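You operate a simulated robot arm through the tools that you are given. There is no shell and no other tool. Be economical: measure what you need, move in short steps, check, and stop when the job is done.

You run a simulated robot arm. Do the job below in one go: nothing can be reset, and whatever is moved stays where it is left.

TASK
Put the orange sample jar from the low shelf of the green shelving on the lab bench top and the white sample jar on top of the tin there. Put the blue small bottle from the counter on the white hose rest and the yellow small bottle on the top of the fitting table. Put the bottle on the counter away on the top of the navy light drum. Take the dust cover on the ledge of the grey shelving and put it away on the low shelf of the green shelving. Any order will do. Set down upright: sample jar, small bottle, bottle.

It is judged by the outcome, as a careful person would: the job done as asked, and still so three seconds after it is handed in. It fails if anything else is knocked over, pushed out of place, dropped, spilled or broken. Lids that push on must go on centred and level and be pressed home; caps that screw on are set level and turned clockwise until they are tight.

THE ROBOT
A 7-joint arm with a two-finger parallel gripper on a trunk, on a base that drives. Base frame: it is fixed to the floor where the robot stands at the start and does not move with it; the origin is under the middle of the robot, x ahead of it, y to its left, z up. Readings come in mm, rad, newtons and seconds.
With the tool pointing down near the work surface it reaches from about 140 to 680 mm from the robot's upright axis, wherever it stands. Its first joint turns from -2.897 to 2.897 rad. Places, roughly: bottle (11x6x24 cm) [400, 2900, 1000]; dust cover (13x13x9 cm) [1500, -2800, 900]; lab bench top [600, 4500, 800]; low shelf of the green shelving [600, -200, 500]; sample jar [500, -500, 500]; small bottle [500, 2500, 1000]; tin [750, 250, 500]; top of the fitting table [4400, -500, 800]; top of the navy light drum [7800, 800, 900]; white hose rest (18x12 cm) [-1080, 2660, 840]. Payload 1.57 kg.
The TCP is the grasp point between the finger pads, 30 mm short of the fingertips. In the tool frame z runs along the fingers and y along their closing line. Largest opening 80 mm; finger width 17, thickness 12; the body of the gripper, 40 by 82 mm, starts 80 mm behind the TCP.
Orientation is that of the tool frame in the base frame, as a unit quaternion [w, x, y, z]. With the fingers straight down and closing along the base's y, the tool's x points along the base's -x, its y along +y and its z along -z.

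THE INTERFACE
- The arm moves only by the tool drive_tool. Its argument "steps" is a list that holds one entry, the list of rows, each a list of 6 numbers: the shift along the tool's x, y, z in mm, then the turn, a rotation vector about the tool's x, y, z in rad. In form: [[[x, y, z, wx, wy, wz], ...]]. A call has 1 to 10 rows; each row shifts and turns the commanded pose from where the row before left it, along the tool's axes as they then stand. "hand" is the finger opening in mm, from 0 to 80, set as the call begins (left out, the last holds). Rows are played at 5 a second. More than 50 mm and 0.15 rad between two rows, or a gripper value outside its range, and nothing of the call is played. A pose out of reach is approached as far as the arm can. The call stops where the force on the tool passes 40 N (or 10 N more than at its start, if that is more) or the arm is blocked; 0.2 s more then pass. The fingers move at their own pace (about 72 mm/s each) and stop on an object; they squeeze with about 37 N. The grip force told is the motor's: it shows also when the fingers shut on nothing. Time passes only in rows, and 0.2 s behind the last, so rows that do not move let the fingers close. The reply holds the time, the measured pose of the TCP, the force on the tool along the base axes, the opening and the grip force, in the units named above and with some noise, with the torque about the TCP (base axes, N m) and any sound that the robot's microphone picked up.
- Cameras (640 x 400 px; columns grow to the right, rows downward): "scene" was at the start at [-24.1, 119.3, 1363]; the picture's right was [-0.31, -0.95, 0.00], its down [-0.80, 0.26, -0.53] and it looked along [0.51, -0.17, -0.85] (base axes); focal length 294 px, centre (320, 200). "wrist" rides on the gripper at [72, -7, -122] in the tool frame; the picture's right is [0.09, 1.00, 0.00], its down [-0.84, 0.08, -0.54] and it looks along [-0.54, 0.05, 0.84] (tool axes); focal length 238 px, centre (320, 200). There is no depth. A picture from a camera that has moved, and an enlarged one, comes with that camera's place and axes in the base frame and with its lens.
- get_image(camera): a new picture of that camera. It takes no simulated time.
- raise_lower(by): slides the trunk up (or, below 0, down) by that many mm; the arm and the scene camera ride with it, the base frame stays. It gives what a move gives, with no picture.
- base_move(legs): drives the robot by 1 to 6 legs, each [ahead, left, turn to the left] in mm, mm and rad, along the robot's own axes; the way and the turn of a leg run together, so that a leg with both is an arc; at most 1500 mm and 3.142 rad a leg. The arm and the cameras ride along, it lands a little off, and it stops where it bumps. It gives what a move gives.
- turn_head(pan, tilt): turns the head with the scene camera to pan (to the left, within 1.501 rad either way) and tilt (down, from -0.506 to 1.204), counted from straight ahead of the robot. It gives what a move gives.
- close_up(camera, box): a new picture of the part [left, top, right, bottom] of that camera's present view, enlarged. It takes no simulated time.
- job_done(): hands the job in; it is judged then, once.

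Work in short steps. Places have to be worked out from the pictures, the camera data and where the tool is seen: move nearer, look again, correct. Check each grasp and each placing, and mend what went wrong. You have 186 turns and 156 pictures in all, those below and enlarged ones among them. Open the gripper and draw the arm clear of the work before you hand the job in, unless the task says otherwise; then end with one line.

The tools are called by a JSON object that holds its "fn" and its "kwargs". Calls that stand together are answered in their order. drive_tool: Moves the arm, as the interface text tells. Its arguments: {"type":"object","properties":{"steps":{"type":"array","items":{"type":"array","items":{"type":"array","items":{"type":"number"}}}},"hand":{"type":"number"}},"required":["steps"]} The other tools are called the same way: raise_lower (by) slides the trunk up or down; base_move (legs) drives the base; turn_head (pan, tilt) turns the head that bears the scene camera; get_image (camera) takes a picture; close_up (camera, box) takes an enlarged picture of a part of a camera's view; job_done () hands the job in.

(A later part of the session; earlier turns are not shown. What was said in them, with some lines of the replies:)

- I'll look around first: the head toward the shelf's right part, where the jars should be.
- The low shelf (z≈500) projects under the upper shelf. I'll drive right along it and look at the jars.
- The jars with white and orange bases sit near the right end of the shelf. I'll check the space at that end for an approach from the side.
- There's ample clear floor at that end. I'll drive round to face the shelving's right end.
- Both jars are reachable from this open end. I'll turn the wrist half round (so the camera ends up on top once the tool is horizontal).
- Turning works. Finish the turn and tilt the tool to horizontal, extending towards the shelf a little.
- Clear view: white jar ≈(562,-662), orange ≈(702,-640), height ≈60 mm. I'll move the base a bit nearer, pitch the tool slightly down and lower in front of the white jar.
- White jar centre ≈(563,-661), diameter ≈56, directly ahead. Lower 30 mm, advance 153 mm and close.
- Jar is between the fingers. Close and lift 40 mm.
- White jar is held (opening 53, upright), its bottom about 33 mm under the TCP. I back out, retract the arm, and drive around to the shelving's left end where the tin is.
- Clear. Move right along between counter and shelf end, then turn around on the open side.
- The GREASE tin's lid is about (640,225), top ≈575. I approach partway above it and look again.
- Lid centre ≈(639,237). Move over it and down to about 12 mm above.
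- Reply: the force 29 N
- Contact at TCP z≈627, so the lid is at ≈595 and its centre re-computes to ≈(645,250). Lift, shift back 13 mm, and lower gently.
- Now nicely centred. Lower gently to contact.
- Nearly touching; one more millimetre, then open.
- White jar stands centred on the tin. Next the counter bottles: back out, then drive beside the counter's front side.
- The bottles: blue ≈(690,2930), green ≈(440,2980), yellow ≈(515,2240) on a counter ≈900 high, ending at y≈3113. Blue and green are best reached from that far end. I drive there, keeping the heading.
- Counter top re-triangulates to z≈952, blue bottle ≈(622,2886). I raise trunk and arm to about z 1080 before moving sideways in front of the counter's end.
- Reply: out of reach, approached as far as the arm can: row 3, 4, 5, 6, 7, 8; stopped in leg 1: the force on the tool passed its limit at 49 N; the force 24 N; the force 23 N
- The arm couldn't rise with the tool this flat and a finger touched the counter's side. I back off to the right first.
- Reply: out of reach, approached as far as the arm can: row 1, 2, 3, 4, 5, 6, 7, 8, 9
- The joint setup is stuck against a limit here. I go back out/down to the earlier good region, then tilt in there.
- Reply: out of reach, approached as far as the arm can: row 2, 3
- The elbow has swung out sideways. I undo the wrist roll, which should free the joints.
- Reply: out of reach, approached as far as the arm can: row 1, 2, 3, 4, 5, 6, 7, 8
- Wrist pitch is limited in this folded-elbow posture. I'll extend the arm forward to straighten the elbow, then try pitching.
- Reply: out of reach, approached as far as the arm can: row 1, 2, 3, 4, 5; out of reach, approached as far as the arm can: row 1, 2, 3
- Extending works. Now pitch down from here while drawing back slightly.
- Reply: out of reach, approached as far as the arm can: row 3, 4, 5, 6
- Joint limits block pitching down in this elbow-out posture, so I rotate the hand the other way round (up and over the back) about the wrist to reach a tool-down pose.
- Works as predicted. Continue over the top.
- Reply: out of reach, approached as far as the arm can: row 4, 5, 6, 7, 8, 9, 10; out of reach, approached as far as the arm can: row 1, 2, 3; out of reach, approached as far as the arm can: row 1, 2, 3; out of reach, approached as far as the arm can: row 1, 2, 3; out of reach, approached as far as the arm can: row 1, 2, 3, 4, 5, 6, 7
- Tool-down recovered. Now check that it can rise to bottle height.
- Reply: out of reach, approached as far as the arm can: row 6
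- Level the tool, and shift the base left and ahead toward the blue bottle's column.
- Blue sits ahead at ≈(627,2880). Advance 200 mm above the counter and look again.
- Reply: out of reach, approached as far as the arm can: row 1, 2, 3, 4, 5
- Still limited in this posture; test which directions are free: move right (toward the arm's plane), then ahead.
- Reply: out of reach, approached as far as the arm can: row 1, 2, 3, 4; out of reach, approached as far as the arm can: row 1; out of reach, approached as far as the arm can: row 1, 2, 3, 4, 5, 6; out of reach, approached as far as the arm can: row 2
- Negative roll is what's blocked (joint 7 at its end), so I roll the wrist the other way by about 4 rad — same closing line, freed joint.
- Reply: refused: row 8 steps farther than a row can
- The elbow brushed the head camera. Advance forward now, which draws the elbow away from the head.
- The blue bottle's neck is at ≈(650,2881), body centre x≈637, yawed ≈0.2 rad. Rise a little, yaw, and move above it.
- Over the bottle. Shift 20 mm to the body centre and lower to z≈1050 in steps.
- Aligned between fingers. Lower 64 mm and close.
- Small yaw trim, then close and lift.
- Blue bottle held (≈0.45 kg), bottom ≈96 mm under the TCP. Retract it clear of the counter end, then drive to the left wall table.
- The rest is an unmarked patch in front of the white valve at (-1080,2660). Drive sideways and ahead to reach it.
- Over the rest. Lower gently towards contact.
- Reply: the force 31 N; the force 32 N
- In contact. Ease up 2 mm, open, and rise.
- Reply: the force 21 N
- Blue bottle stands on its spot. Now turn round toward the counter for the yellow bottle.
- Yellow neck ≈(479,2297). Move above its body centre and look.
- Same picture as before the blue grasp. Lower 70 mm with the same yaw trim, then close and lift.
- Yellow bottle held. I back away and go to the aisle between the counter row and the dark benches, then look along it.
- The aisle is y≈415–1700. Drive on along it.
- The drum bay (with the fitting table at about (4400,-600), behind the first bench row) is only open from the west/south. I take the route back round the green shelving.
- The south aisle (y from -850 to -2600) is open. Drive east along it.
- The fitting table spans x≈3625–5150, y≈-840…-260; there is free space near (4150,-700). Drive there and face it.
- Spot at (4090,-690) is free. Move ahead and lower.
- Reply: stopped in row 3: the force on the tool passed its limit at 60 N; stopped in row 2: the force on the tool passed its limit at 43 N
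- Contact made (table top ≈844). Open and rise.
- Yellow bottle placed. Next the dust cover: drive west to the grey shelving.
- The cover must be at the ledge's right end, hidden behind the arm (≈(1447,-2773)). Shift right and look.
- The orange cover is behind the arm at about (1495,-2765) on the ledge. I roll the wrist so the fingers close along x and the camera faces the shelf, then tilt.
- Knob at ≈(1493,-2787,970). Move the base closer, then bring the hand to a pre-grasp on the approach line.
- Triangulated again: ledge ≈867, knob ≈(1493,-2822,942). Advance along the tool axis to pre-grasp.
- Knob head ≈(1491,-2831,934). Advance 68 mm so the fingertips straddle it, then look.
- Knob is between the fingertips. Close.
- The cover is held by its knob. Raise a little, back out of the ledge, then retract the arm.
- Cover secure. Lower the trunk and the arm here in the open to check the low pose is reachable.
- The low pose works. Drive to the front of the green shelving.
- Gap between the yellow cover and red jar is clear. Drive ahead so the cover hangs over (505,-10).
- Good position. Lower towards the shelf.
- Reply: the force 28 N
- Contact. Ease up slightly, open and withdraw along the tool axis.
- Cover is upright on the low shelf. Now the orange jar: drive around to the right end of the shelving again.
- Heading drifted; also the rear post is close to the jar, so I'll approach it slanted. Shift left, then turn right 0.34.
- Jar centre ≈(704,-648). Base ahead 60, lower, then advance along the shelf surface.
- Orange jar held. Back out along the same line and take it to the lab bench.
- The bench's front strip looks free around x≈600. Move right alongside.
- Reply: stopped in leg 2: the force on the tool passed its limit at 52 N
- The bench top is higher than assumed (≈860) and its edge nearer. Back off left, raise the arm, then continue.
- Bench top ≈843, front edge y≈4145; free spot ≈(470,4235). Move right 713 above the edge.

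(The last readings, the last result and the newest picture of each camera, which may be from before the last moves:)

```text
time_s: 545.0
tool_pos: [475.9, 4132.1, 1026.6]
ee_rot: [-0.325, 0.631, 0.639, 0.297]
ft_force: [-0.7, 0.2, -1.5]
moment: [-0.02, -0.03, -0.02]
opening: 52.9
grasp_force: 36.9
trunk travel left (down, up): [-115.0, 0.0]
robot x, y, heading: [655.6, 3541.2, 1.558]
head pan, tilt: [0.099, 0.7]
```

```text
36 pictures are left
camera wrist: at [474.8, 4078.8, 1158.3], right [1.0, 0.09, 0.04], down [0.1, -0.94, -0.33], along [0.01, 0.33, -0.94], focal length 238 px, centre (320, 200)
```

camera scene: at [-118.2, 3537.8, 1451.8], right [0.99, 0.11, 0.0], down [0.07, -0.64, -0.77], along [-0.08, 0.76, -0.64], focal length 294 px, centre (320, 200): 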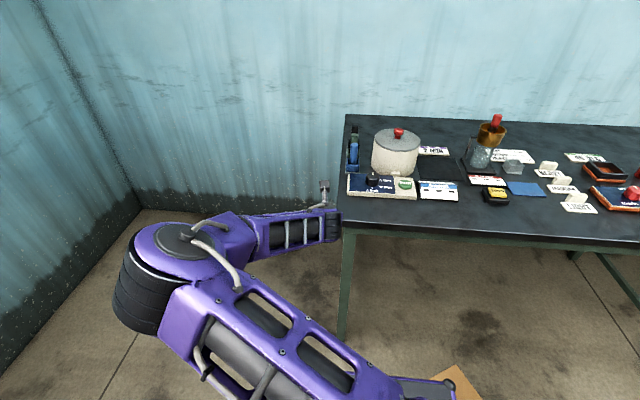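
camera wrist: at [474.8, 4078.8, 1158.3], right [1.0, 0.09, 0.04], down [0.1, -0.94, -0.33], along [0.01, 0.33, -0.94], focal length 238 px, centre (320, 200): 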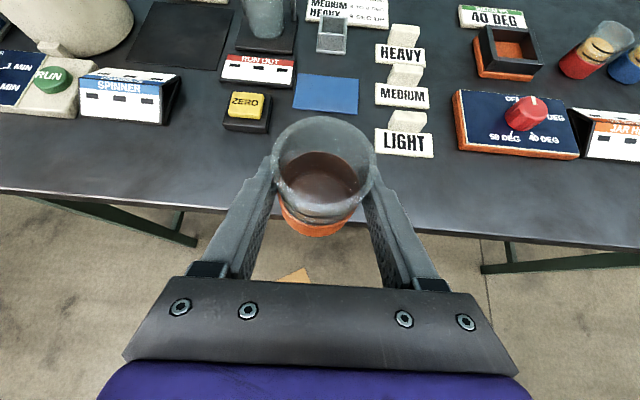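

{"fn": "drive_tool", "kwargs": {"steps": [[[-12, 0, 37.7, 0, 0, 0], [-12, 0, 37.7, 0, 0, 0], [-12, 0, 37.7, 0, 0, 0], [-12, 0, 37.7, 0, 0, 0], [0, 0, 0, 0, 0, 0]]]}}

{"fn": "get_image", "kwargs": {"camera": "wrist"}}

```text
time_s: 546.2
tool_pos: [468.5, 4222.3, 895.7]
ee_rot: [-0.325, 0.63, 0.64, 0.297]
ft_force: [0.1, -0.9, -1.4]
moment: [-0.02, 0.04, -0.02]
opening: 52.5
grasp_force: 36.4
trunk travel left (down, up): [-115.0, 0.0]
robot x, y, heading: [658.5, 3546.5, 1.563]
head pan, tilt: [0.099, 0.7]
```

```text
35 pictures are left
camera wrist: at [467.7, 4168.9, 1027.0], right [1.0, 0.09, 0.04], down [0.09, -0.94, -0.33], along [0.01, 0.33, -0.94], focal length 238 px, centre (320, 200)
```

wrist: 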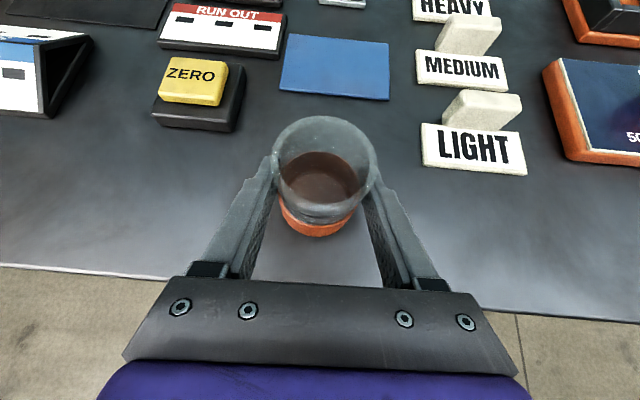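

Perfectly placed between the items. Lower slowly to contact.

{"fn": "drive_tool", "kwargs": {"steps": [[[-6.3, 0, 4.9, 0, 0, 0], [-2.4, 0, 1.8, 0, 0, 0], [-1.6, 0, 1.2, 0, 0, 0], [0, 0, 0, 0, 0, 0]]]}}

{"fn": "drive_tool", "kwargs": {"steps": [[[-1.6, 0, 1.2, 0, 0, 0], [-1.6, 0, 1.2, 0, 0, 0], [0, 0, 0, 0, 0, 0]]]}}

```text
time_s: 547.2
tool_pos: [466.7, 4222.1, 887.5]
ee_rot: [-0.328, 0.629, 0.639, 0.298]
ft_force: [-2.8, 2.8, 26.8]
moment: [0.3, -0.63, -0.01]
opening: 52.3
grasp_force: 36.9
trunk travel left (down, up): [-115.0, 0.0]
robot x, y, heading: [658.4, 3545.0, 1.562]
head pan, tilt: [0.099, 0.7]
```

```text
time_s: 548.0
tool_pos: [467.4, 4220.1, 880.9]
ee_rot: [-0.327, 0.629, 0.64, 0.297]
ft_force: [-7.4, 3.2, 28.3]
moment: [0.14, -0.49, 0.12]
opening: 52.7
grasp_force: 36.9
trunk travel left (down, up): [-115.0, 0.0]
robot x, y, heading: [657.0, 3542.3, 1.561]
head pan, tilt: [0.099, 0.7]
```

{"fn": "drive_tool", "kwargs": {"steps": [[[1.2, 0, -1, 0, 0, 0], [0, 0, 0, 0, 0, 0]]]}}

{"fn": "drive_tool", "kwargs": {"hand": 76, "steps": [[[0, 0, 0, 0, 0, 0], [0, 0, 0, 0, 0, 0], [0, 0, -20, 0, 0, 0], [0, 0, -30, 0, 0, 0], [0, 0, -30, 0, 0, 0], [0, 0, 0, 0, 0, 0]]]}}

{"fn": "get_image", "kwargs": {"camera": "wrist"}}

```text
time_s: 548.6
tool_pos: [469.4, 4220.5, 881.8]
ee_rot: [-0.325, 0.63, 0.64, 0.297]
ft_force: [-6.5, 1.8, 18.1]
moment: [0.22, -0.26, 0.14]
opening: 52.6
grasp_force: 37.1
trunk travel left (down, up): [-115.0, 0.0]
robot x, y, heading: [659.5, 3542.6, 1.564]
head pan, tilt: [0.099, 0.7]
```

```text
time_s: 550.0
tool_pos: [472.4, 4157.2, 931.7]
ee_rot: [-0.324, 0.63, 0.64, 0.297]
ft_force: [0.7, 0.1, -0.8]
moment: [-0.03, 0.02, 0.01]
opening: 76.0
grasp_force: 0.0
trunk travel left (down, up): [-115.0, 0.0]
robot x, y, heading: [656.0, 3541.5, 1.56]
head pan, tilt: [0.099, 0.7]
```

```text
34 pictures are left
camera wrist: at [471.7, 4104.7, 1063.3], right [1.0, 0.09, 0.04], down [0.1, -0.94, -0.33], along [0.01, 0.33, -0.94], focal length 238 px, centre (320, 200)
```

wrist: 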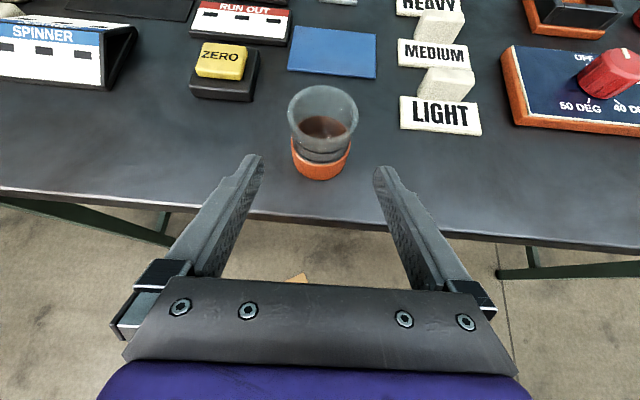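

Orange jar is on the lab bench. Now the green bottle: raise/retract the arm and drive to the counter's front side.

{"fn": "drive_tool", "kwargs": {"steps": [[[30, 0, -38, 0, 0, 0], [30, 0, -38, 0, 0, 0], [30, 0, -30, 0, 0, 0], [30, 0, -25, 0, 0, 0], [0, 0, 0, 0, 0, 0]]]}}

{"fn": "base_move", "kwargs": {"legs": [[0, 1000, 0], [0, 0, -1.56], [0, -760, 0]]}}

{"fn": "turn_head", "kwargs": {"pan": 0.2, "tilt": 0.6}}

{"fn": "get_image", "kwargs": {"camera": "scene"}}

```text
time_s: 551.2
tool_pos: [478.9, 4128.9, 1107.6]
ee_rot: [-0.325, 0.63, 0.639, 0.298]
ft_force: [0.1, 0.4, 0.2]
moment: [-0.02, 0.02, -0.02]
opening: 76.0
grasp_force: 0.0
trunk travel left (down, up): [-115.0, 0.0]
robot x, y, heading: [658.6, 3545.1, 1.563]
head pan, tilt: [0.099, 0.7]
```

```text
time_s: 572.3
tool_pos: [227.0, 2962.8, 1104.9]
ee_rot: [-0.008, 0.898, -0.016, 0.44]
ft_force: [-0.2, -0.8, -0.8]
moment: [-0.02, 0.01, -0.06]
opening: 76.0
grasp_force: 0.0
trunk travel left (down, up): [-115.0, 0.0]
robot x, y, heading: [-365.2, 2813.1, -0.06]
head pan, tilt: [0.099, 0.7]
```

```text
time_s: 573.0
tool_pos: [226.4, 2963.5, 1105.8]
ee_rot: [-0.008, 0.898, -0.016, 0.44]
ft_force: [-0.6, -0.4, 0.3]
moment: [-0.02, 0.04, 0.01]
opening: 75.9
grasp_force: 0.1
trunk travel left (down, up): [-115.0, 0.0]
robot x, y, heading: [-366.4, 2811.2, -0.061]
head pan, tilt: [0.201, 0.6]
```

```text
33 pictures are left
camera scene: at [-361.9, 2971.8, 1460.4], right [0.14, -0.99, 0.0], down [-0.56, -0.08, -0.82], along [0.82, 0.12, -0.57], focal length 294 px, centre (320, 200)
```

scene: 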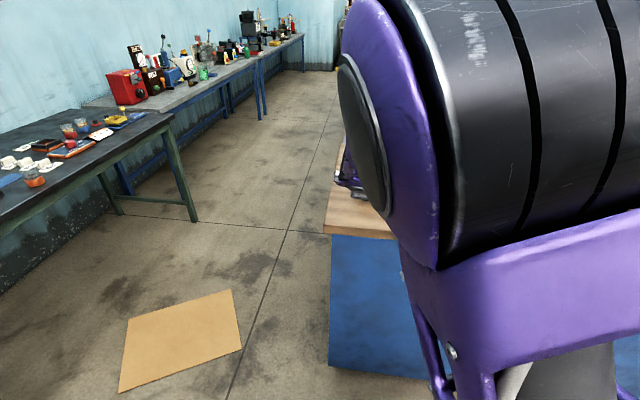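

Elbow blocks the head view; orange jar is seen standing on the bench. Correct heading and use the wrist camera.

{"fn": "base_move", "kwargs": {"legs": [[0, 0, 0.06], [0, -70, 0]]}}

{"fn": "get_image", "kwargs": {"camera": "wrist"}}

```text
time_s: 574.8
tool_pos: [215.8, 2926.6, 1106.2]
ee_rot: [-0.021, 0.898, 0.01, 0.44]
ft_force: [0.0, 0.6, 0.0]
moment: [-0.02, 0.02, -0.01]
opening: 75.8
grasp_force: 0.0
trunk travel left (down, up): [-115.0, 0.0]
robot x, y, heading: [-364.8, 2743.9, -0.001]
head pan, tilt: [0.201, 0.6]
```

```text
32 pictures are left
camera wrist: at [164.5, 2927.4, 1237.6], right [0.09, -0.99, 0.04], down [-0.94, -0.1, -0.33], along [0.33, -0.01, -0.94], focal length 238 px, centre (320, 200)
```

wrist: 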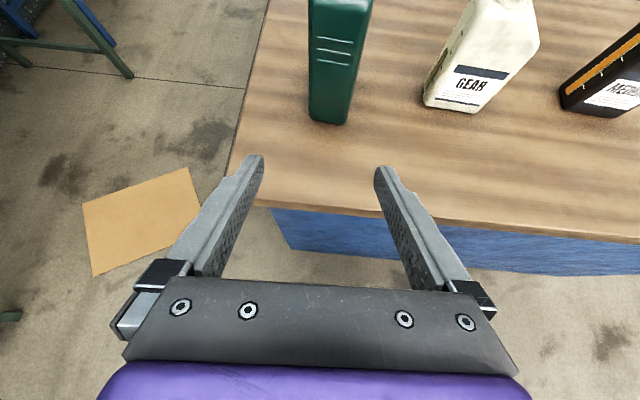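

Green's narrow side (≈53 mm, y 2899–2952, x≈388) faces the robot. Straighten the tool, open fully and move the base 110 mm ahead, then check.

{"fn": "drive_tool", "kwargs": {"hand": 80, "steps": [[[0, 0, 0, -0.046, 0, 0], [0, 0, 0, 0, 0, 0]]]}}

{"fn": "base_move", "kwargs": {"legs": [[110, 0, 0]]}}

{"fn": "get_image", "kwargs": {"camera": "wrist"}}

```text
time_s: 575.4
tool_pos: [216.7, 2927.2, 1106.4]
ee_rot: [0.0, 0.898, 0.0, 0.441]
ft_force: [-0.4, 0.4, 0.0]
moment: [0.01, -0.06, -0.01]
opening: 79.8
grasp_force: 0.0
trunk travel left (down, up): [-115.0, 0.0]
robot x, y, heading: [-367.3, 2743.6, -0.002]
head pan, tilt: [0.201, 0.6]
```

```text
time_s: 576.6
tool_pos: [325.9, 2927.7, 1107.0]
ee_rot: [0.0, 0.898, -0.001, 0.44]
ft_force: [0.9, -0.4, -0.6]
moment: [-0.01, -0.01, 0.0]
opening: 79.9
grasp_force: 0.1
trunk travel left (down, up): [-115.0, 0.0]
robot x, y, heading: [-257.9, 2738.5, 0.004]
head pan, tilt: [0.201, 0.6]
```

```text
31 pictures are left
camera wrist: at [274.2, 2932.8, 1237.7], right [0.06, -1.0, 0.07], down [-0.94, -0.08, -0.33], along [0.33, -0.05, -0.94], focal length 238 px, centre (320, 200)
```

wrist: 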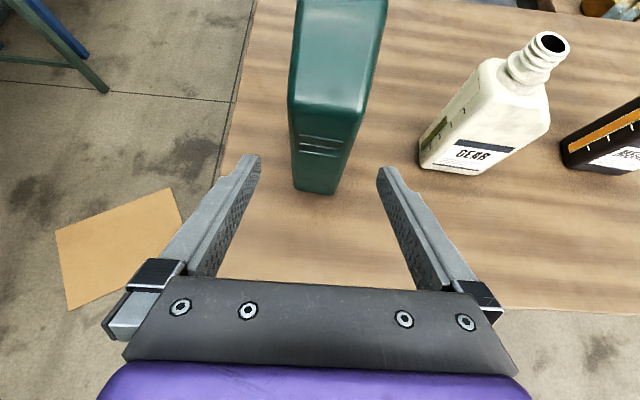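

Aligned. Advance 114 mm and down 32 mm so the fingers straddle the bottle.

{"fn": "drive_tool", "kwargs": {"steps": [[[14.9, 1, 36.6, 0, 0, 0], [14.9, 1, 36.6, 0, 0, 0], [0, 0, 0, 0, 0, 0]]]}}

{"fn": "get_image", "kwargs": {"camera": "wrist"}}

```text
time_s: 577.4
tool_pos: [402.9, 2926.7, 1083.9]
ee_rot: [-0.001, 0.898, 0.001, 0.439]
ft_force: [-1.0, -0.7, 0.2]
moment: [-0.02, 0.01, -0.02]
opening: 80.1
grasp_force: 0.2
trunk travel left (down, up): [-115.0, 0.0]
robot x, y, heading: [-257.7, 2746.1, -0.003]
head pan, tilt: [0.201, 0.6]
```

```text
30 pictures are left
camera wrist: at [350.7, 2931.5, 1215.1], right [0.06, -1.0, 0.07], down [-0.94, -0.08, -0.33], along [0.33, -0.05, -0.94], focal length 238 px, centre (320, 200)
```

wrist: 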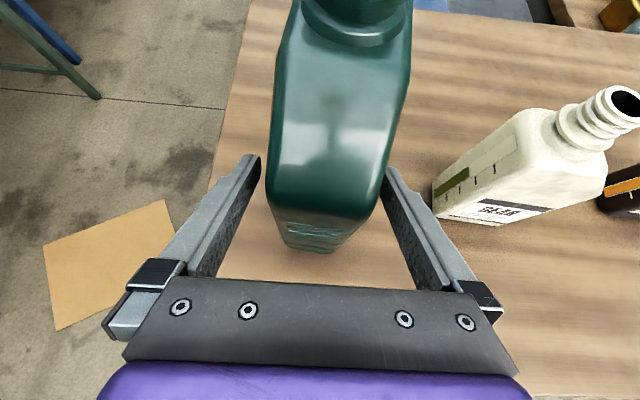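

{"fn": "drive_tool", "kwargs": {"steps": [[[7.4, 0.5, 18.3, 0, 0, 0], [7.4, 0, 18.3, 0, 0, 0], [0, 0, 0, 0, 0, 0]]]}}

{"fn": "drive_tool", "kwargs": {"hand": 0, "steps": [[[0, 0, 0, 0, 0, 0], [0, 0, 0, 0, 0, 0], [0, 0, 0, 0, 0, 0], [0, 0, 0, 0, 0, 0]]]}}

{"fn": "drive_tool", "kwargs": {"steps": [[[15.8, 0, -12.3, 0, 0, 0], [23.7, 0, -18.4, 0, 0, 0], [23.7, 0, -18.4, 0, 0, 0], [0, 0, 0, 0, 0, 0]]]}}

{"fn": "get_image", "kwargs": {"camera": "wrist"}}

```text
time_s: 578.2
tool_pos: [441.9, 2925.1, 1074.0]
ee_rot: [0.0, 0.898, 0.0, 0.441]
ft_force: [0.2, -0.1, -0.1]
moment: [-0.01, 0.02, -0.02]
opening: 79.8
grasp_force: 0.0
trunk travel left (down, up): [-115.0, 0.0]
robot x, y, heading: [-256.3, 2743.4, 0.003]
head pan, tilt: [0.201, 0.6]
```

```text
time_s: 579.2
tool_pos: [441.2, 2923.1, 1073.8]
ee_rot: [0.0, 0.898, 0.0, 0.44]
ft_force: [2.2, -2.5, 1.0]
moment: [-0.14, 0.19, 0.1]
opening: 55.9
grasp_force: 37.2
trunk travel left (down, up): [-115.0, 0.0]
robot x, y, heading: [-254.6, 2742.1, -0.004]
head pan, tilt: [0.201, 0.6]
```

```text
time_s: 580.2
tool_pos: [442.4, 2923.4, 1154.2]
ee_rot: [0.0, 0.898, 0.0, 0.439]
ft_force: [0.0, 0.3, -7.2]
moment: [0.01, -0.08, 0.0]
opening: 55.9
grasp_force: 37.1
trunk travel left (down, up): [-115.0, 0.0]
robot x, y, heading: [-257.6, 2741.6, 0.004]
head pan, tilt: [0.201, 0.6]
```

```text
29 pictures are left
camera wrist: at [390.2, 2928.9, 1284.9], right [0.06, -1.0, 0.07], down [-0.94, -0.08, -0.33], along [0.33, -0.05, -0.94], focal length 238 px, centre (320, 200)
```

wrist: 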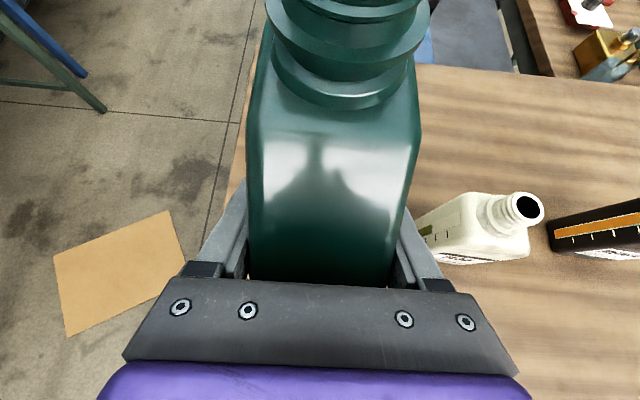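

Green bottle held (≈0.7 kg), bottom ≈122 mm below the TCP. Back out and go to the aisle.

{"fn": "base_move", "kwargs": {"legs": [[-380, 0, 0], [0, -850, 0.02], [0, -840, 0.02]]}}

```text
time_s: 598.9
tool_pos: [125.9, 1258.0, 1153.6]
ee_rot: [-0.014, 0.898, 0.029, 0.439]
ft_force: [-1.5, -0.4, -8.6]
moment: [0.0, -0.03, -0.01]
opening: 55.9
grasp_force: 37.3
trunk travel left (down, up): [-115.0, 0.0]
robot x, y, heading: [-560.5, 1033.0, 0.069]
head pan, tilt: [0.201, 0.6]
```

{"fn": "base_move", "kwargs": {"legs": [[0, 0, -0.069], [1300, 0, 0.01], [1300, 0, 0.01]]}}

```text
time_s: 611.9
tool_pos: [2680.8, 1297.3, 1153.5]
ee_rot: [-0.009, 0.898, 0.018, 0.439]
ft_force: [-0.3, 0.6, -8.5]
moment: [-0.03, -0.03, 0.0]
opening: 56.2
grasp_force: 36.9
trunk travel left (down, up): [-115.0, 0.0]
robot x, y, heading: [1991.0, 1088.2, 0.047]
head pan, tilt: [0.201, 0.6]
```

{"fn": "base_move", "kwargs": {"legs": [[0, 0, -0.06], [1300, 0, 0.0], [1300, 0, 0.0]]}}

{"fn": "turn_head", "kwargs": {"pan": 0.0, "tilt": 0.3}}

{"fn": "get_image", "kwargs": {"camera": "scene"}}

```text
time_s: 625.1
tool_pos: [5325.6, 1220.5, 1153.5]
ee_rot: [0.004, 0.898, -0.007, 0.439]
ft_force: [0.5, 0.1, -7.9]
moment: [-0.01, -0.03, 0.01]
opening: 56.0
grasp_force: 36.8
trunk travel left (down, up): [-115.0, 0.0]
robot x, y, heading: [4624.3, 1050.4, -0.022]
head pan, tilt: [0.201, 0.6]
```

```text
time_s: 625.9
tool_pos: [5323.9, 1220.5, 1153.4]
ee_rot: [0.004, 0.899, -0.008, 0.439]
ft_force: [0.3, -0.2, -8.3]
moment: [0.0, -0.04, -0.02]
opening: 56.0
grasp_force: 36.7
trunk travel left (down, up): [-115.0, 0.0]
robot x, y, heading: [4621.5, 1051.1, -0.016]
head pan, tilt: [0.0, 0.3]
```

```text
28 pictures are left
camera scene: at [4628.5, 1192.9, 1487.9], right [-0.02, -1.0, 0.0], down [-0.3, 0.0, -0.95], along [0.95, -0.01, -0.3], focal length 294 px, centre (320, 200)
```

scene: 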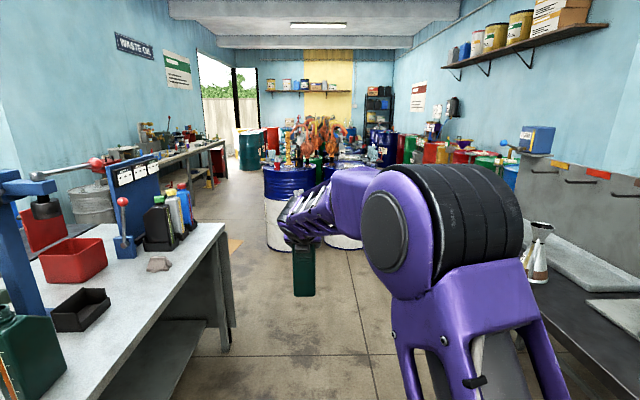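

{"fn": "base_move", "kwargs": {"legs": [[1000, 0, 0.01]]}}

{"fn": "turn_head", "kwargs": {"pan": 0.15, "tilt": 0.3}}

{"fn": "get_image", "kwargs": {"camera": "scene"}}

```text
time_s: 631.2
tool_pos: [6339.9, 1252.5, 1153.0]
ee_rot: [-0.005, 0.898, 0.01, 0.44]
ft_force: [-0.2, 0.3, -8.2]
moment: [-0.03, -0.06, -0.01]
opening: 55.8
grasp_force: 37.2
trunk travel left (down, up): [-115.0, 0.0]
robot x, y, heading: [5645.7, 1057.0, 0.023]
head pan, tilt: [0.0, 0.3]
```

```text
time_s: 631.9
tool_pos: [6339.1, 1252.7, 1153.1]
ee_rot: [-0.004, 0.898, 0.01, 0.439]
ft_force: [0.1, 0.8, -8.9]
moment: [-0.02, -0.03, -0.02]
opening: 55.7
grasp_force: 37.4
trunk travel left (down, up): [-115.0, 0.0]
robot x, y, heading: [5643.3, 1059.4, 0.026]
head pan, tilt: [0.15, 0.3]
```

```text
27 pictures are left
camera scene: at [5642.1, 1211.2, 1487.9], right [0.17, -0.98, 0.0], down [-0.29, -0.05, -0.96], along [0.94, 0.17, -0.3], focal length 294 px, centre (320, 200)
```

scene: 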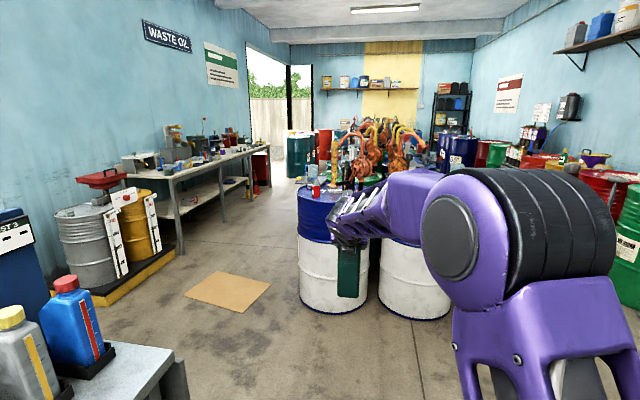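

The right-hand navy/white drum matches (7800,800). Move ahead and shift right inside the aisle.

{"fn": "base_move", "kwargs": {"legs": [[0, 0, -0.025], [750, 0, 0], [0, -260, 0]]}}

{"fn": "turn_head", "kwargs": {"pan": 0.25, "tilt": 0.45}}

{"fn": "get_image", "kwargs": {"camera": "scene"}}

{"fn": "get_image", "kwargs": {"camera": "wrist"}}

```text
time_s: 639.1
tool_pos: [7095.6, 950.1, 1153.1]
ee_rot: [0.004, 0.898, -0.009, 0.44]
ft_force: [-0.2, 0.3, -7.7]
moment: [-0.01, -0.07, -0.01]
opening: 56.0
grasp_force: 36.5
trunk travel left (down, up): [-115.0, 0.0]
robot x, y, heading: [6389.3, 785.9, -0.019]
head pan, tilt: [0.15, 0.3]
```

```text
time_s: 639.8
tool_pos: [7096.0, 950.1, 1151.8]
ee_rot: [0.005, 0.898, -0.009, 0.439]
ft_force: [0.2, 0.3, -8.2]
moment: [0.0, -0.04, 0.03]
opening: 55.7
grasp_force: 37.1
trunk travel left (down, up): [-115.0, 0.0]
robot x, y, heading: [6392.5, 783.2, -0.023]
head pan, tilt: [0.25, 0.45]
```

```text
26 pictures are left
camera scene: at [6394.9, 948.6, 1474.0], right [0.23, -0.97, 0.0], down [-0.42, -0.1, -0.9], along [0.88, 0.2, -0.44], focal length 294 px, centre (320, 200)
```

scene: 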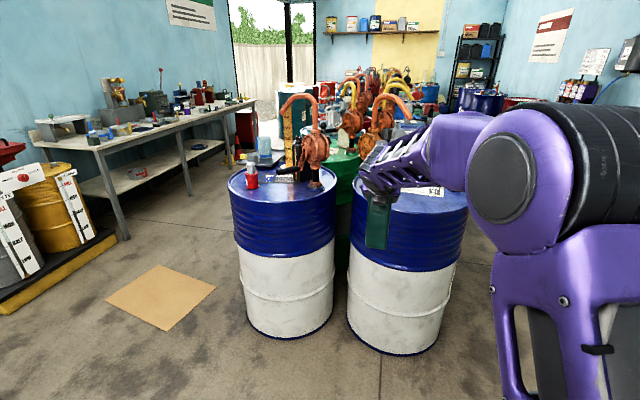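

```text
25 pictures are left
camera wrist: at [7044.0, 957.4, 1283.8], right [0.04, -1.0, 0.07], down [-0.94, -0.06, -0.33], along [0.33, -0.06, -0.94], focal length 238 px, centre (320, 200)
```

wrist: 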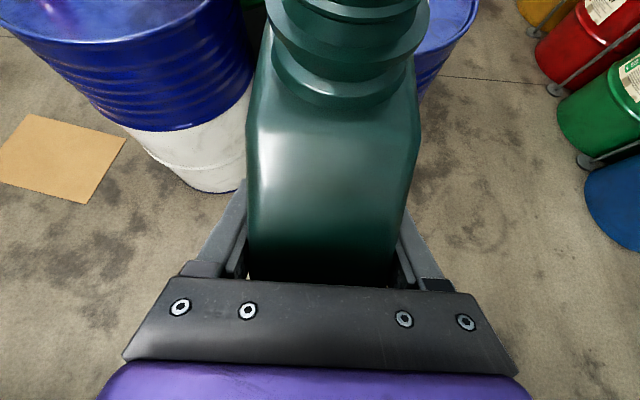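

{"fn": "close_up", "kwargs": {"camera": "scene", "box": [220, 120, 480, 280]}}

```text
2.46 times, centred on (350, 200) of scene
camera zoom: at [6394.9, 948.6, 1474.0], right [0.23, -0.97, 0.0], down [-0.42, -0.1, -0.9], along [0.88, 0.2, -0.44], focal length 725 px, centre (246, 200)
```

zoom: 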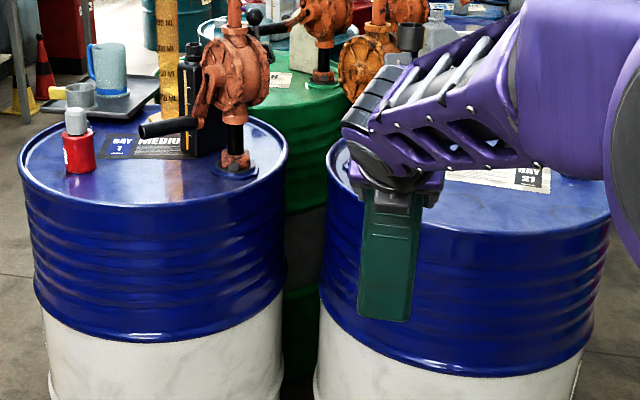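

{"fn": "base_move", "kwargs": {"legs": [[0, 0, 0.02], [230, -60, 0]]}}

{"fn": "turn_head", "kwargs": {"pan": 0.6, "tilt": 0.6}}

{"fn": "get_image", "kwargs": {"camera": "wrist"}}

{"fn": "get_image", "kwargs": {"camera": "scene"}}

```text
time_s: 641.8
tool_pos: [7314.4, 900.9, 1153.4]
ee_rot: [0.0, 0.898, 0.0, 0.44]
ft_force: [-0.4, -0.2, -8.5]
moment: [0.0, -0.06, -0.03]
opening: 56.3
grasp_force: 36.9
trunk travel left (down, up): [-115.0, 0.0]
robot x, y, heading: [6615.3, 723.4, -0.0]
head pan, tilt: [0.25, 0.45]
```

```text
time_s: 642.7
tool_pos: [7315.7, 901.5, 1151.3]
ee_rot: [0.0, 0.899, 0.0, 0.438]
ft_force: [0.1, -0.2, -8.2]
moment: [-0.02, -0.05, 0.0]
opening: 56.0
grasp_force: 37.1
trunk travel left (down, up): [-115.0, 0.0]
robot x, y, heading: [6617.3, 718.7, 0.002]
head pan, tilt: [0.6, 0.6]
```

```text
23 pictures are left
camera wrist: at [7263.7, 907.2, 1283.8], right [0.06, -1.0, 0.07], down [-0.94, -0.08, -0.33], along [0.33, -0.05, -0.94], focal length 238 px, centre (320, 200)
```

wrist: 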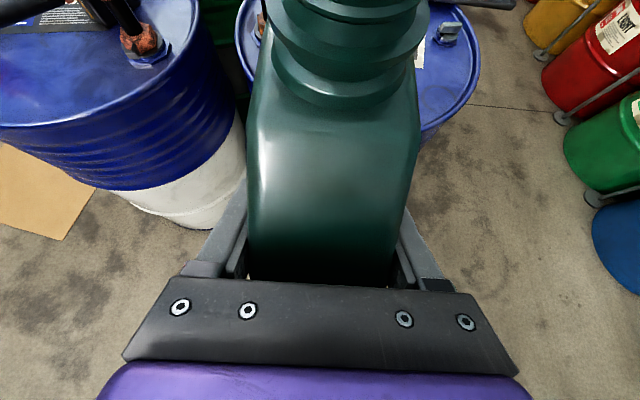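

```text
22 pictures are left
camera scene: at [6598.9, 912.3, 1460.5], right [0.56, -0.83, 0.0], down [-0.47, -0.32, -0.82], along [0.68, 0.47, -0.57], focal length 294 px, centre (320, 200)
```

scene: 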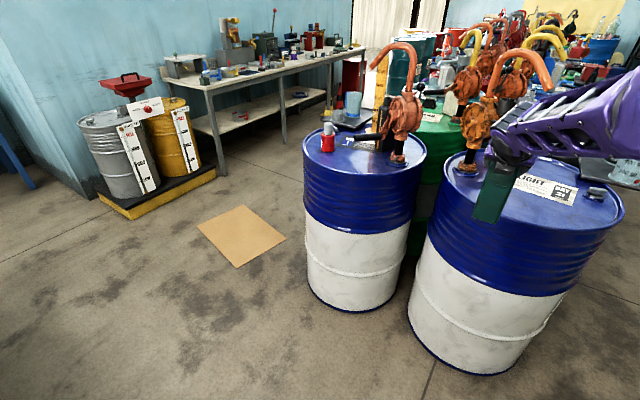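

{"fn": "close_up", "kwargs": {"camera": "scene", "box": [420, 90, 640, 270]}}

```text
2.22 times, centred on (530, 180) of scene
camera zoom: at [6598.9, 912.3, 1460.5], right [0.56, -0.83, 0.0], down [-0.47, -0.32, -0.82], along [0.68, 0.47, -0.57], focal length 654 px, centre (-147, 244)
```

zoom: 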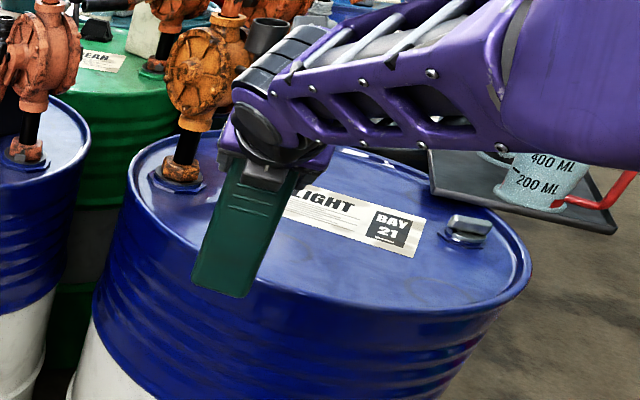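

It is the LIGHT drum; top z≈900, centre ≈(7757,808), free area in front of its placard at ≈(7630,800). Shift the arm right 98 mm first, then drive ahead.

{"fn": "drive_tool", "kwargs": {"steps": [[[0, 33, 0, 0, 0, 0], [0, 33, 0, 0, 0, 0], [0, 32, 0, 0, 0, 0], [0, 0, 0, 0, 0, 0]]]}}

{"fn": "base_move", "kwargs": {"legs": [[260, 0, 0]]}}

{"fn": "get_image", "kwargs": {"camera": "scene"}}

```text
time_s: 643.7
tool_pos: [7315.8, 800.7, 1153.7]
ee_rot: [0.0, 0.898, 0.0, 0.439]
ft_force: [-0.6, -0.3, -7.9]
moment: [0.03, 0.01, 0.01]
opening: 55.6
grasp_force: 36.9
trunk travel left (down, up): [-115.0, 0.0]
robot x, y, heading: [6613.1, 721.3, 0.0]
head pan, tilt: [0.6, 0.6]
```

```text
time_s: 645.6
tool_pos: [7586.7, 804.6, 1153.1]
ee_rot: [-0.001, 0.899, 0.001, 0.439]
ft_force: [0.4, 0.0, -7.7]
moment: [0.02, -0.01, 0.02]
opening: 56.0
grasp_force: 36.6
trunk travel left (down, up): [-115.0, 0.0]
robot x, y, heading: [6888.2, 717.1, 0.006]
head pan, tilt: [0.6, 0.6]
```

```text
20 pictures are left
camera scene: at [6869.8, 912.6, 1460.5], right [0.57, -0.82, 0.0], down [-0.47, -0.32, -0.82], along [0.68, 0.47, -0.57], focal length 294 px, centre (320, 200)
```

scene: 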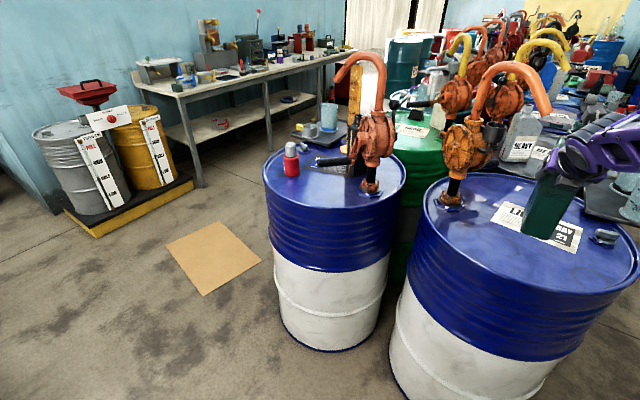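

{"fn": "drive_tool", "kwargs": {"steps": [[[-22.8, 0, 30.4, 0, 0, 0], [-22.8, 0, 30.4, 0, 0, 0], [-22.8, 0, 30.4, 0, 0, 0], [0, 0, 0, 0, 0, 0]]]}}

{"fn": "close_up", "kwargs": {"camera": "scene", "box": [400, 100, 640, 280]}}

```text
time_s: 646.6
tool_pos: [7615.9, 802.3, 1043.2]
ee_rot: [-0.001, 0.899, 0.002, 0.439]
ft_force: [0.2, -0.3, -8.7]
moment: [-0.01, -0.03, -0.04]
opening: 56.1
grasp_force: 36.7
trunk travel left (down, up): [-115.0, 0.0]
robot x, y, heading: [6889.2, 721.9, 0.001]
head pan, tilt: [0.6, 0.6]
```

```text
2.22 times, centred on (520, 190) of scene
camera zoom: at [6870.0, 912.7, 1460.5], right [0.57, -0.82, 0.0], down [-0.47, -0.32, -0.82], along [0.68, 0.47, -0.57], focal length 654 px, centre (-124, 222)
```

zoom: 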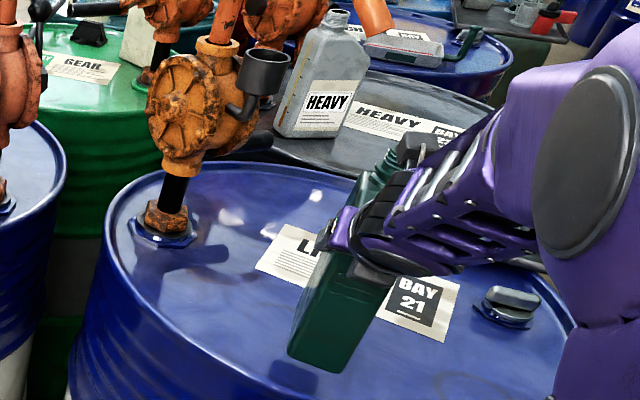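

Well within the free area. Lower slowly.

{"fn": "drive_tool", "kwargs": {"steps": [[[-6.3, 0, 4.9, 0, 0, 0], [-3.2, 0, 2.4, 0, 0, 0], [-2.4, 0, 1.8, 0, 0, 0], [0, 0, 0, 0, 0, 0]]]}}

{"fn": "drive_tool", "kwargs": {"steps": [[[-2.4, 0, 1.8, 0, 0, 0], [-1.6, 0, 1.2, 0, 0, 0], [0, 0, 0, 0, 0, 0]]]}}

```text
time_s: 647.6
tool_pos: [7616.8, 804.5, 1028.3]
ee_rot: [0.0, 0.899, 0.0, 0.439]
ft_force: [0.2, -0.1, -8.7]
moment: [-0.03, -0.04, -0.03]
opening: 55.7
grasp_force: 36.8
trunk travel left (down, up): [-115.0, 0.0]
robot x, y, heading: [6887.8, 721.4, 0.004]
head pan, tilt: [0.6, 0.6]
```

```text
time_s: 648.4
tool_pos: [7616.6, 804.2, 1022.0]
ee_rot: [0.0, 0.899, 0.002, 0.438]
ft_force: [0.8, 0.2, -8.0]
moment: [-0.04, -0.03, 0.01]
opening: 55.9
grasp_force: 37.2
trunk travel left (down, up): [-115.0, 0.0]
robot x, y, heading: [6885.5, 723.0, 0.002]
head pan, tilt: [0.6, 0.6]
```

{"fn": "drive_tool", "kwargs": {"steps": [[[-2.4, 0, 1.8, 0, 0, 0], [-2.4, 0, 1.8, 0, 0, 0], [-2.4, 0, 1.8, 0, 0, 0], [0, 0, 0, 0, 0, 0]]]}}

{"fn": "drive_tool", "kwargs": {"steps": [[[-2.4, 0, 1.8, 0, 0, 0], [-2.4, 0, 1.8, 0, 0, 0], [0, 0, 0, 0, 0, 0]]]}}

```text
time_s: 649.4
tool_pos: [7617.1, 803.1, 1014.3]
ee_rot: [0.0, 0.899, 0.001, 0.438]
ft_force: [0.2, 0.0, -7.7]
moment: [-0.02, -0.03, -0.01]
opening: 56.0
grasp_force: 36.7
trunk travel left (down, up): [-115.0, 0.0]
robot x, y, heading: [6887.2, 724.5, 0.006]
head pan, tilt: [0.6, 0.6]
```

```text
time_s: 650.2
tool_pos: [7615.9, 804.0, 1007.1]
ee_rot: [-0.001, 0.899, 0.002, 0.438]
ft_force: [0.7, 0.7, -8.5]
moment: [-0.02, -0.01, 0.03]
opening: 55.9
grasp_force: 37.0
trunk travel left (down, up): [-115.0, 0.0]
robot x, y, heading: [6890.4, 724.3, 0.0]
head pan, tilt: [0.6, 0.6]
```

{"fn": "drive_tool", "kwargs": {"steps": [[[-2.4, 0, 1.8, 0, 0, 0], [-2.4, 0, 1.8, 0, 0, 0], [-2.4, 0, 1.8, 0, 0, 0], [0, 0, 0, 0, 0, 0]]]}}

{"fn": "close_up", "kwargs": {"camera": "scene", "box": [400, 100, 640, 280]}}

```text
time_s: 651.2
tool_pos: [7616.4, 801.5, 1004.5]
ee_rot: [-0.001, 0.896, 0.001, 0.444]
ft_force: [3.6, -1.1, 23.7]
moment: [-0.33, 1.08, -0.04]
opening: 56.2
grasp_force: 36.7
trunk travel left (down, up): [-115.0, 0.0]
robot x, y, heading: [6886.6, 721.1, 0.005]
head pan, tilt: [0.6, 0.6]
```

```text
2.22 times, centred on (520, 190) of scene
camera zoom: at [6867.3, 912.2, 1460.8], right [0.57, -0.82, 0.0], down [-0.46, -0.32, -0.83], along [0.68, 0.47, -0.56], focal length 654 px, centre (-124, 222)
```

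zoom: 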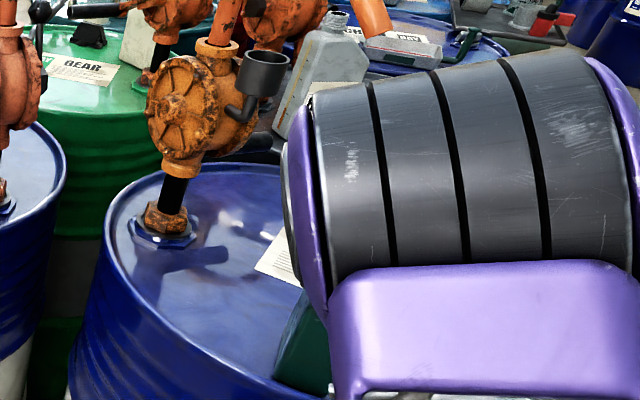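

Contact at the drum top (≈883). Ease up slightly and release.

{"fn": "drive_tool", "kwargs": {"steps": [[[1.6, 0, -1.2, 0, 0, 0], [0, 0, 0, 0, 0, 0]]]}}

{"fn": "get_image", "kwargs": {"camera": "wrist"}}

```text
time_s: 651.8
tool_pos: [7616.0, 803.3, 1003.8]
ee_rot: [-0.002, 0.897, 0.002, 0.441]
ft_force: [11.0, 0.4, 20.6]
moment: [-0.21, -0.2, 0.07]
opening: 55.7
grasp_force: 37.4
trunk travel left (down, up): [-115.0, 0.0]
robot x, y, heading: [6886.8, 720.8, 0.01]
head pan, tilt: [0.6, 0.6]
```

```text
17 pictures are left
camera wrist: at [7563.7, 808.9, 1135.1], right [0.06, -1.0, 0.07], down [-0.94, -0.08, -0.33], along [0.34, -0.05, -0.94], focal length 238 px, centre (320, 200)
```

wrist: 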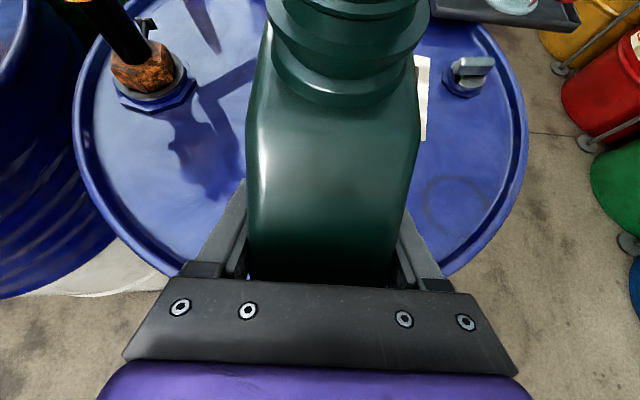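

The bottle's near edge may be on the drum's rim (near rim ≈7543). Lift 40 mm, drive 75 mm further ahead, and set down again.

{"fn": "drive_tool", "kwargs": {"steps": [[[15.8, 0, -12.3, 0, 0, 0], [15.8, 0, -12.3, 0, 0, 0], [0, 0, 0, 0, 0, 0]]]}}

{"fn": "base_move", "kwargs": {"legs": [[75, 0, 0]]}}

{"fn": "get_image", "kwargs": {"camera": "wrist"}}

```text
time_s: 652.6
tool_pos: [7617.6, 802.5, 1041.7]
ee_rot: [-0.001, 0.898, 0.002, 0.439]
ft_force: [-0.6, 0.2, -8.7]
moment: [0.0, 0.0, 0.01]
opening: 56.1
grasp_force: 36.9
trunk travel left (down, up): [-115.0, 0.0]
robot x, y, heading: [6887.6, 724.8, 0.001]
head pan, tilt: [0.6, 0.6]
```

```text
time_s: 653.6
tool_pos: [7690.7, 801.8, 1041.8]
ee_rot: [-0.001, 0.899, 0.001, 0.439]
ft_force: [-0.3, -0.2, -9.0]
moment: [0.02, -0.05, 0.01]
opening: 56.0
grasp_force: 37.0
trunk travel left (down, up): [-115.0, 0.0]
robot x, y, heading: [6959.9, 721.2, 0.006]
head pan, tilt: [0.6, 0.6]
```

```text
16 pictures are left
camera wrist: at [7639.0, 808.3, 1173.4], right [0.06, -1.0, 0.07], down [-0.94, -0.08, -0.33], along [0.33, -0.05, -0.94], focal length 238 px, centre (320, 200)
```

wrist: 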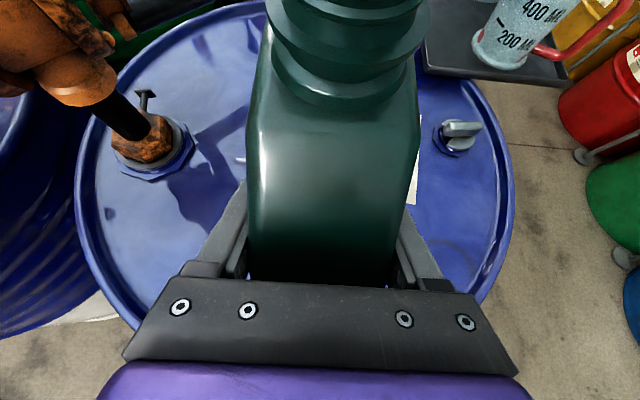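

Well inside the rim now. Lower to contact.

{"fn": "drive_tool", "kwargs": {"steps": [[[-15.8, 0, 12.3, 0, 0, 0], [-7.9, 0, 6.1, 0, 0, 0], [-2.4, 0, 1.8, 0, 0, 0], [0, 0, 0, 0, 0, 0]]]}}

{"fn": "drive_tool", "kwargs": {"steps": [[[-2.4, 0, 1.8, 0, 0, 0], [-1.6, 0, 1.2, 0, 0, 0], [0, 0, 0, 0, 0, 0]]]}}

```text
time_s: 654.6
tool_pos: [7691.0, 802.4, 1009.2]
ee_rot: [-0.001, 0.898, 0.002, 0.439]
ft_force: [-0.2, 0.1, -8.6]
moment: [0.02, -0.02, 0.02]
opening: 56.0
grasp_force: 37.0
trunk travel left (down, up): [-115.0, 0.0]
robot x, y, heading: [6960.1, 723.7, 0.005]
head pan, tilt: [0.6, 0.6]
```

```text
time_s: 655.4
tool_pos: [7689.2, 803.0, 1006.3]
ee_rot: [-0.001, 0.898, 0.002, 0.441]
ft_force: [-1.7, 1.3, 2.0]
moment: [-0.12, 0.71, -0.1]
opening: 56.0
grasp_force: 37.3
trunk travel left (down, up): [-115.0, 0.0]
robot x, y, heading: [6958.9, 724.3, 0.004]
head pan, tilt: [0.6, 0.6]
```

Touching down. One more millimetre, then open and withdraw backwards along the tool axis.

{"fn": "drive_tool", "kwargs": {"steps": [[[-1.2, 0, 0.9, 0, 0, 0], [0, 0, 0, 0, 0, 0]]]}}

{"fn": "drive_tool", "kwargs": {"hand": 80, "steps": [[[0, 0, 0, 0, 0, 0], [0, 0, 0, 0, 0, 0], [0, 0, 0, 0, 0, 0]]]}}

{"fn": "drive_tool", "kwargs": {"steps": [[[0, 0, -15, 0, 0, 0], [0, 0, -30, 0, 0, 0], [0, 0, -40, 0, 0, 0], [0, 0, 0, 0, 0, 0]]]}}

{"fn": "get_image", "kwargs": {"camera": "wrist"}}

```text
time_s: 656.0
tool_pos: [7689.7, 803.1, 1005.7]
ee_rot: [-0.001, 0.898, 0.001, 0.44]
ft_force: [-0.8, 3.1, 11.1]
moment: [-0.19, 0.88, -0.12]
opening: 55.7
grasp_force: 37.1
trunk travel left (down, up): [-115.0, 0.0]
robot x, y, heading: [6960.8, 724.6, 0.004]
head pan, tilt: [0.6, 0.6]
```

```text
time_s: 656.8
tool_pos: [7689.4, 801.9, 1003.0]
ee_rot: [-0.001, 0.899, 0.002, 0.439]
ft_force: [1.0, 0.6, -0.3]
moment: [-0.02, -0.03, 0.0]
opening: 80.0
grasp_force: 0.1
trunk travel left (down, up): [-115.0, 0.0]
robot x, y, heading: [6957.9, 724.4, 0.007]
head pan, tilt: [0.6, 0.6]
```

```text
time_s: 657.8
tool_pos: [7620.1, 802.0, 1058.1]
ee_rot: [-0.001, 0.898, 0.001, 0.439]
ft_force: [0.3, 0.6, -0.2]
moment: [0.0, -0.02, 0.0]
opening: 80.1
grasp_force: 0.0
trunk travel left (down, up): [-115.0, 0.0]
robot x, y, heading: [6960.4, 717.6, 0.001]
head pan, tilt: [0.6, 0.6]
```

```text
15 pictures are left
camera wrist: at [7568.7, 807.3, 1189.1], right [0.06, -1.0, 0.07], down [-0.94, -0.08, -0.33], along [0.33, -0.05, -0.94], focal length 238 px, centre (320, 200)
```

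wrist: 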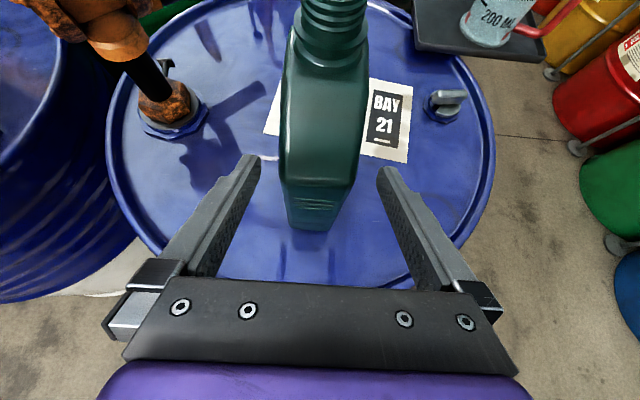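

The green bottle stands on the LIGHT drum. Back the robot clear and take one last look.

{"fn": "base_move", "kwargs": {"legs": [[-350, 0, 0]]}}

{"fn": "turn_head", "kwargs": {"pan": 0.2, "tilt": 0.5}}

{"fn": "get_image", "kwargs": {"camera": "wrist"}}

{"fn": "get_image", "kwargs": {"camera": "scene"}}

```text
time_s: 660.1
tool_pos: [7258.2, 803.5, 1057.3]
ee_rot: [-0.002, 0.898, 0.003, 0.439]
ft_force: [-0.4, -0.4, 0.7]
moment: [-0.02, 0.02, 0.03]
opening: 79.9
grasp_force: 0.1
trunk travel left (down, up): [-115.0, 0.0]
robot x, y, heading: [6598.1, 719.8, 0.007]
head pan, tilt: [0.6, 0.6]
```

```text
time_s: 661.0
tool_pos: [7258.3, 803.6, 1058.3]
ee_rot: [-0.001, 0.898, 0.003, 0.439]
ft_force: [0.1, -0.2, 0.2]
moment: [0.02, 0.02, 0.01]
opening: 80.3
grasp_force: 0.0
trunk travel left (down, up): [-115.0, 0.0]
robot x, y, heading: [6595.4, 722.8, 0.011]
head pan, tilt: [0.201, 0.499]
```

```text
14 pictures are left
camera wrist: at [7207.1, 809.1, 1188.8], right [0.07, -1.0, 0.07], down [-0.94, -0.09, -0.33], along [0.33, -0.05, -0.94], focal length 238 px, centre (320, 200)
```

wrist: 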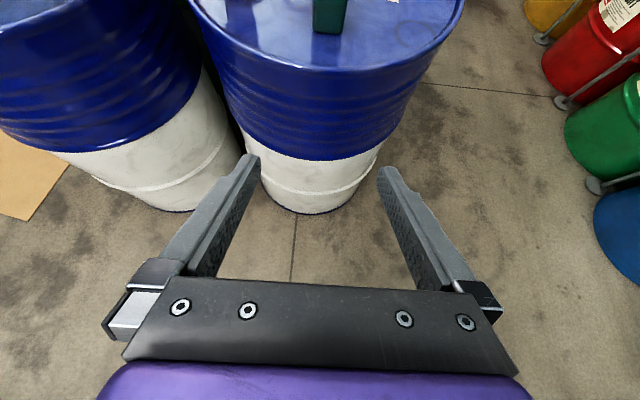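

```text
13 pictures are left
camera scene: at [6596.2, 878.8, 1469.5], right [0.21, -0.98, 0.0], down [-0.47, -0.1, -0.88], along [0.86, 0.18, -0.48], focal length 294 px, centre (320, 200)
```

scene: 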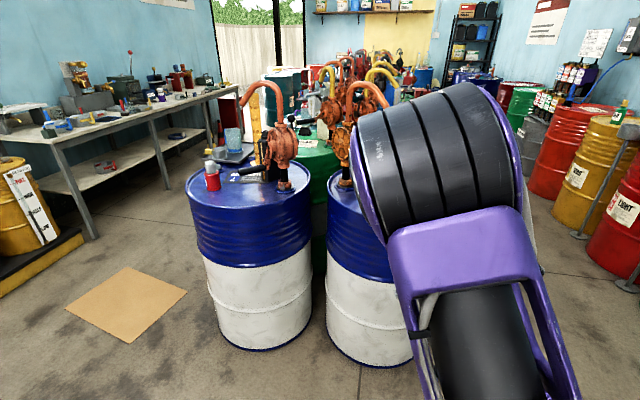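

All six items are placed, the gripper is open and the arm is clear of the work, so I hand the job in.

{"fn": "job_done", "kwargs": {}}

```text
The job is handed in.
```

All six items are placed as asked and the job is handed in; a finger touched the counter's side once and the gripper, with the orange jar in it, bumped the end of the lab bench once, and afterwards I saw nothing moved or fallen.
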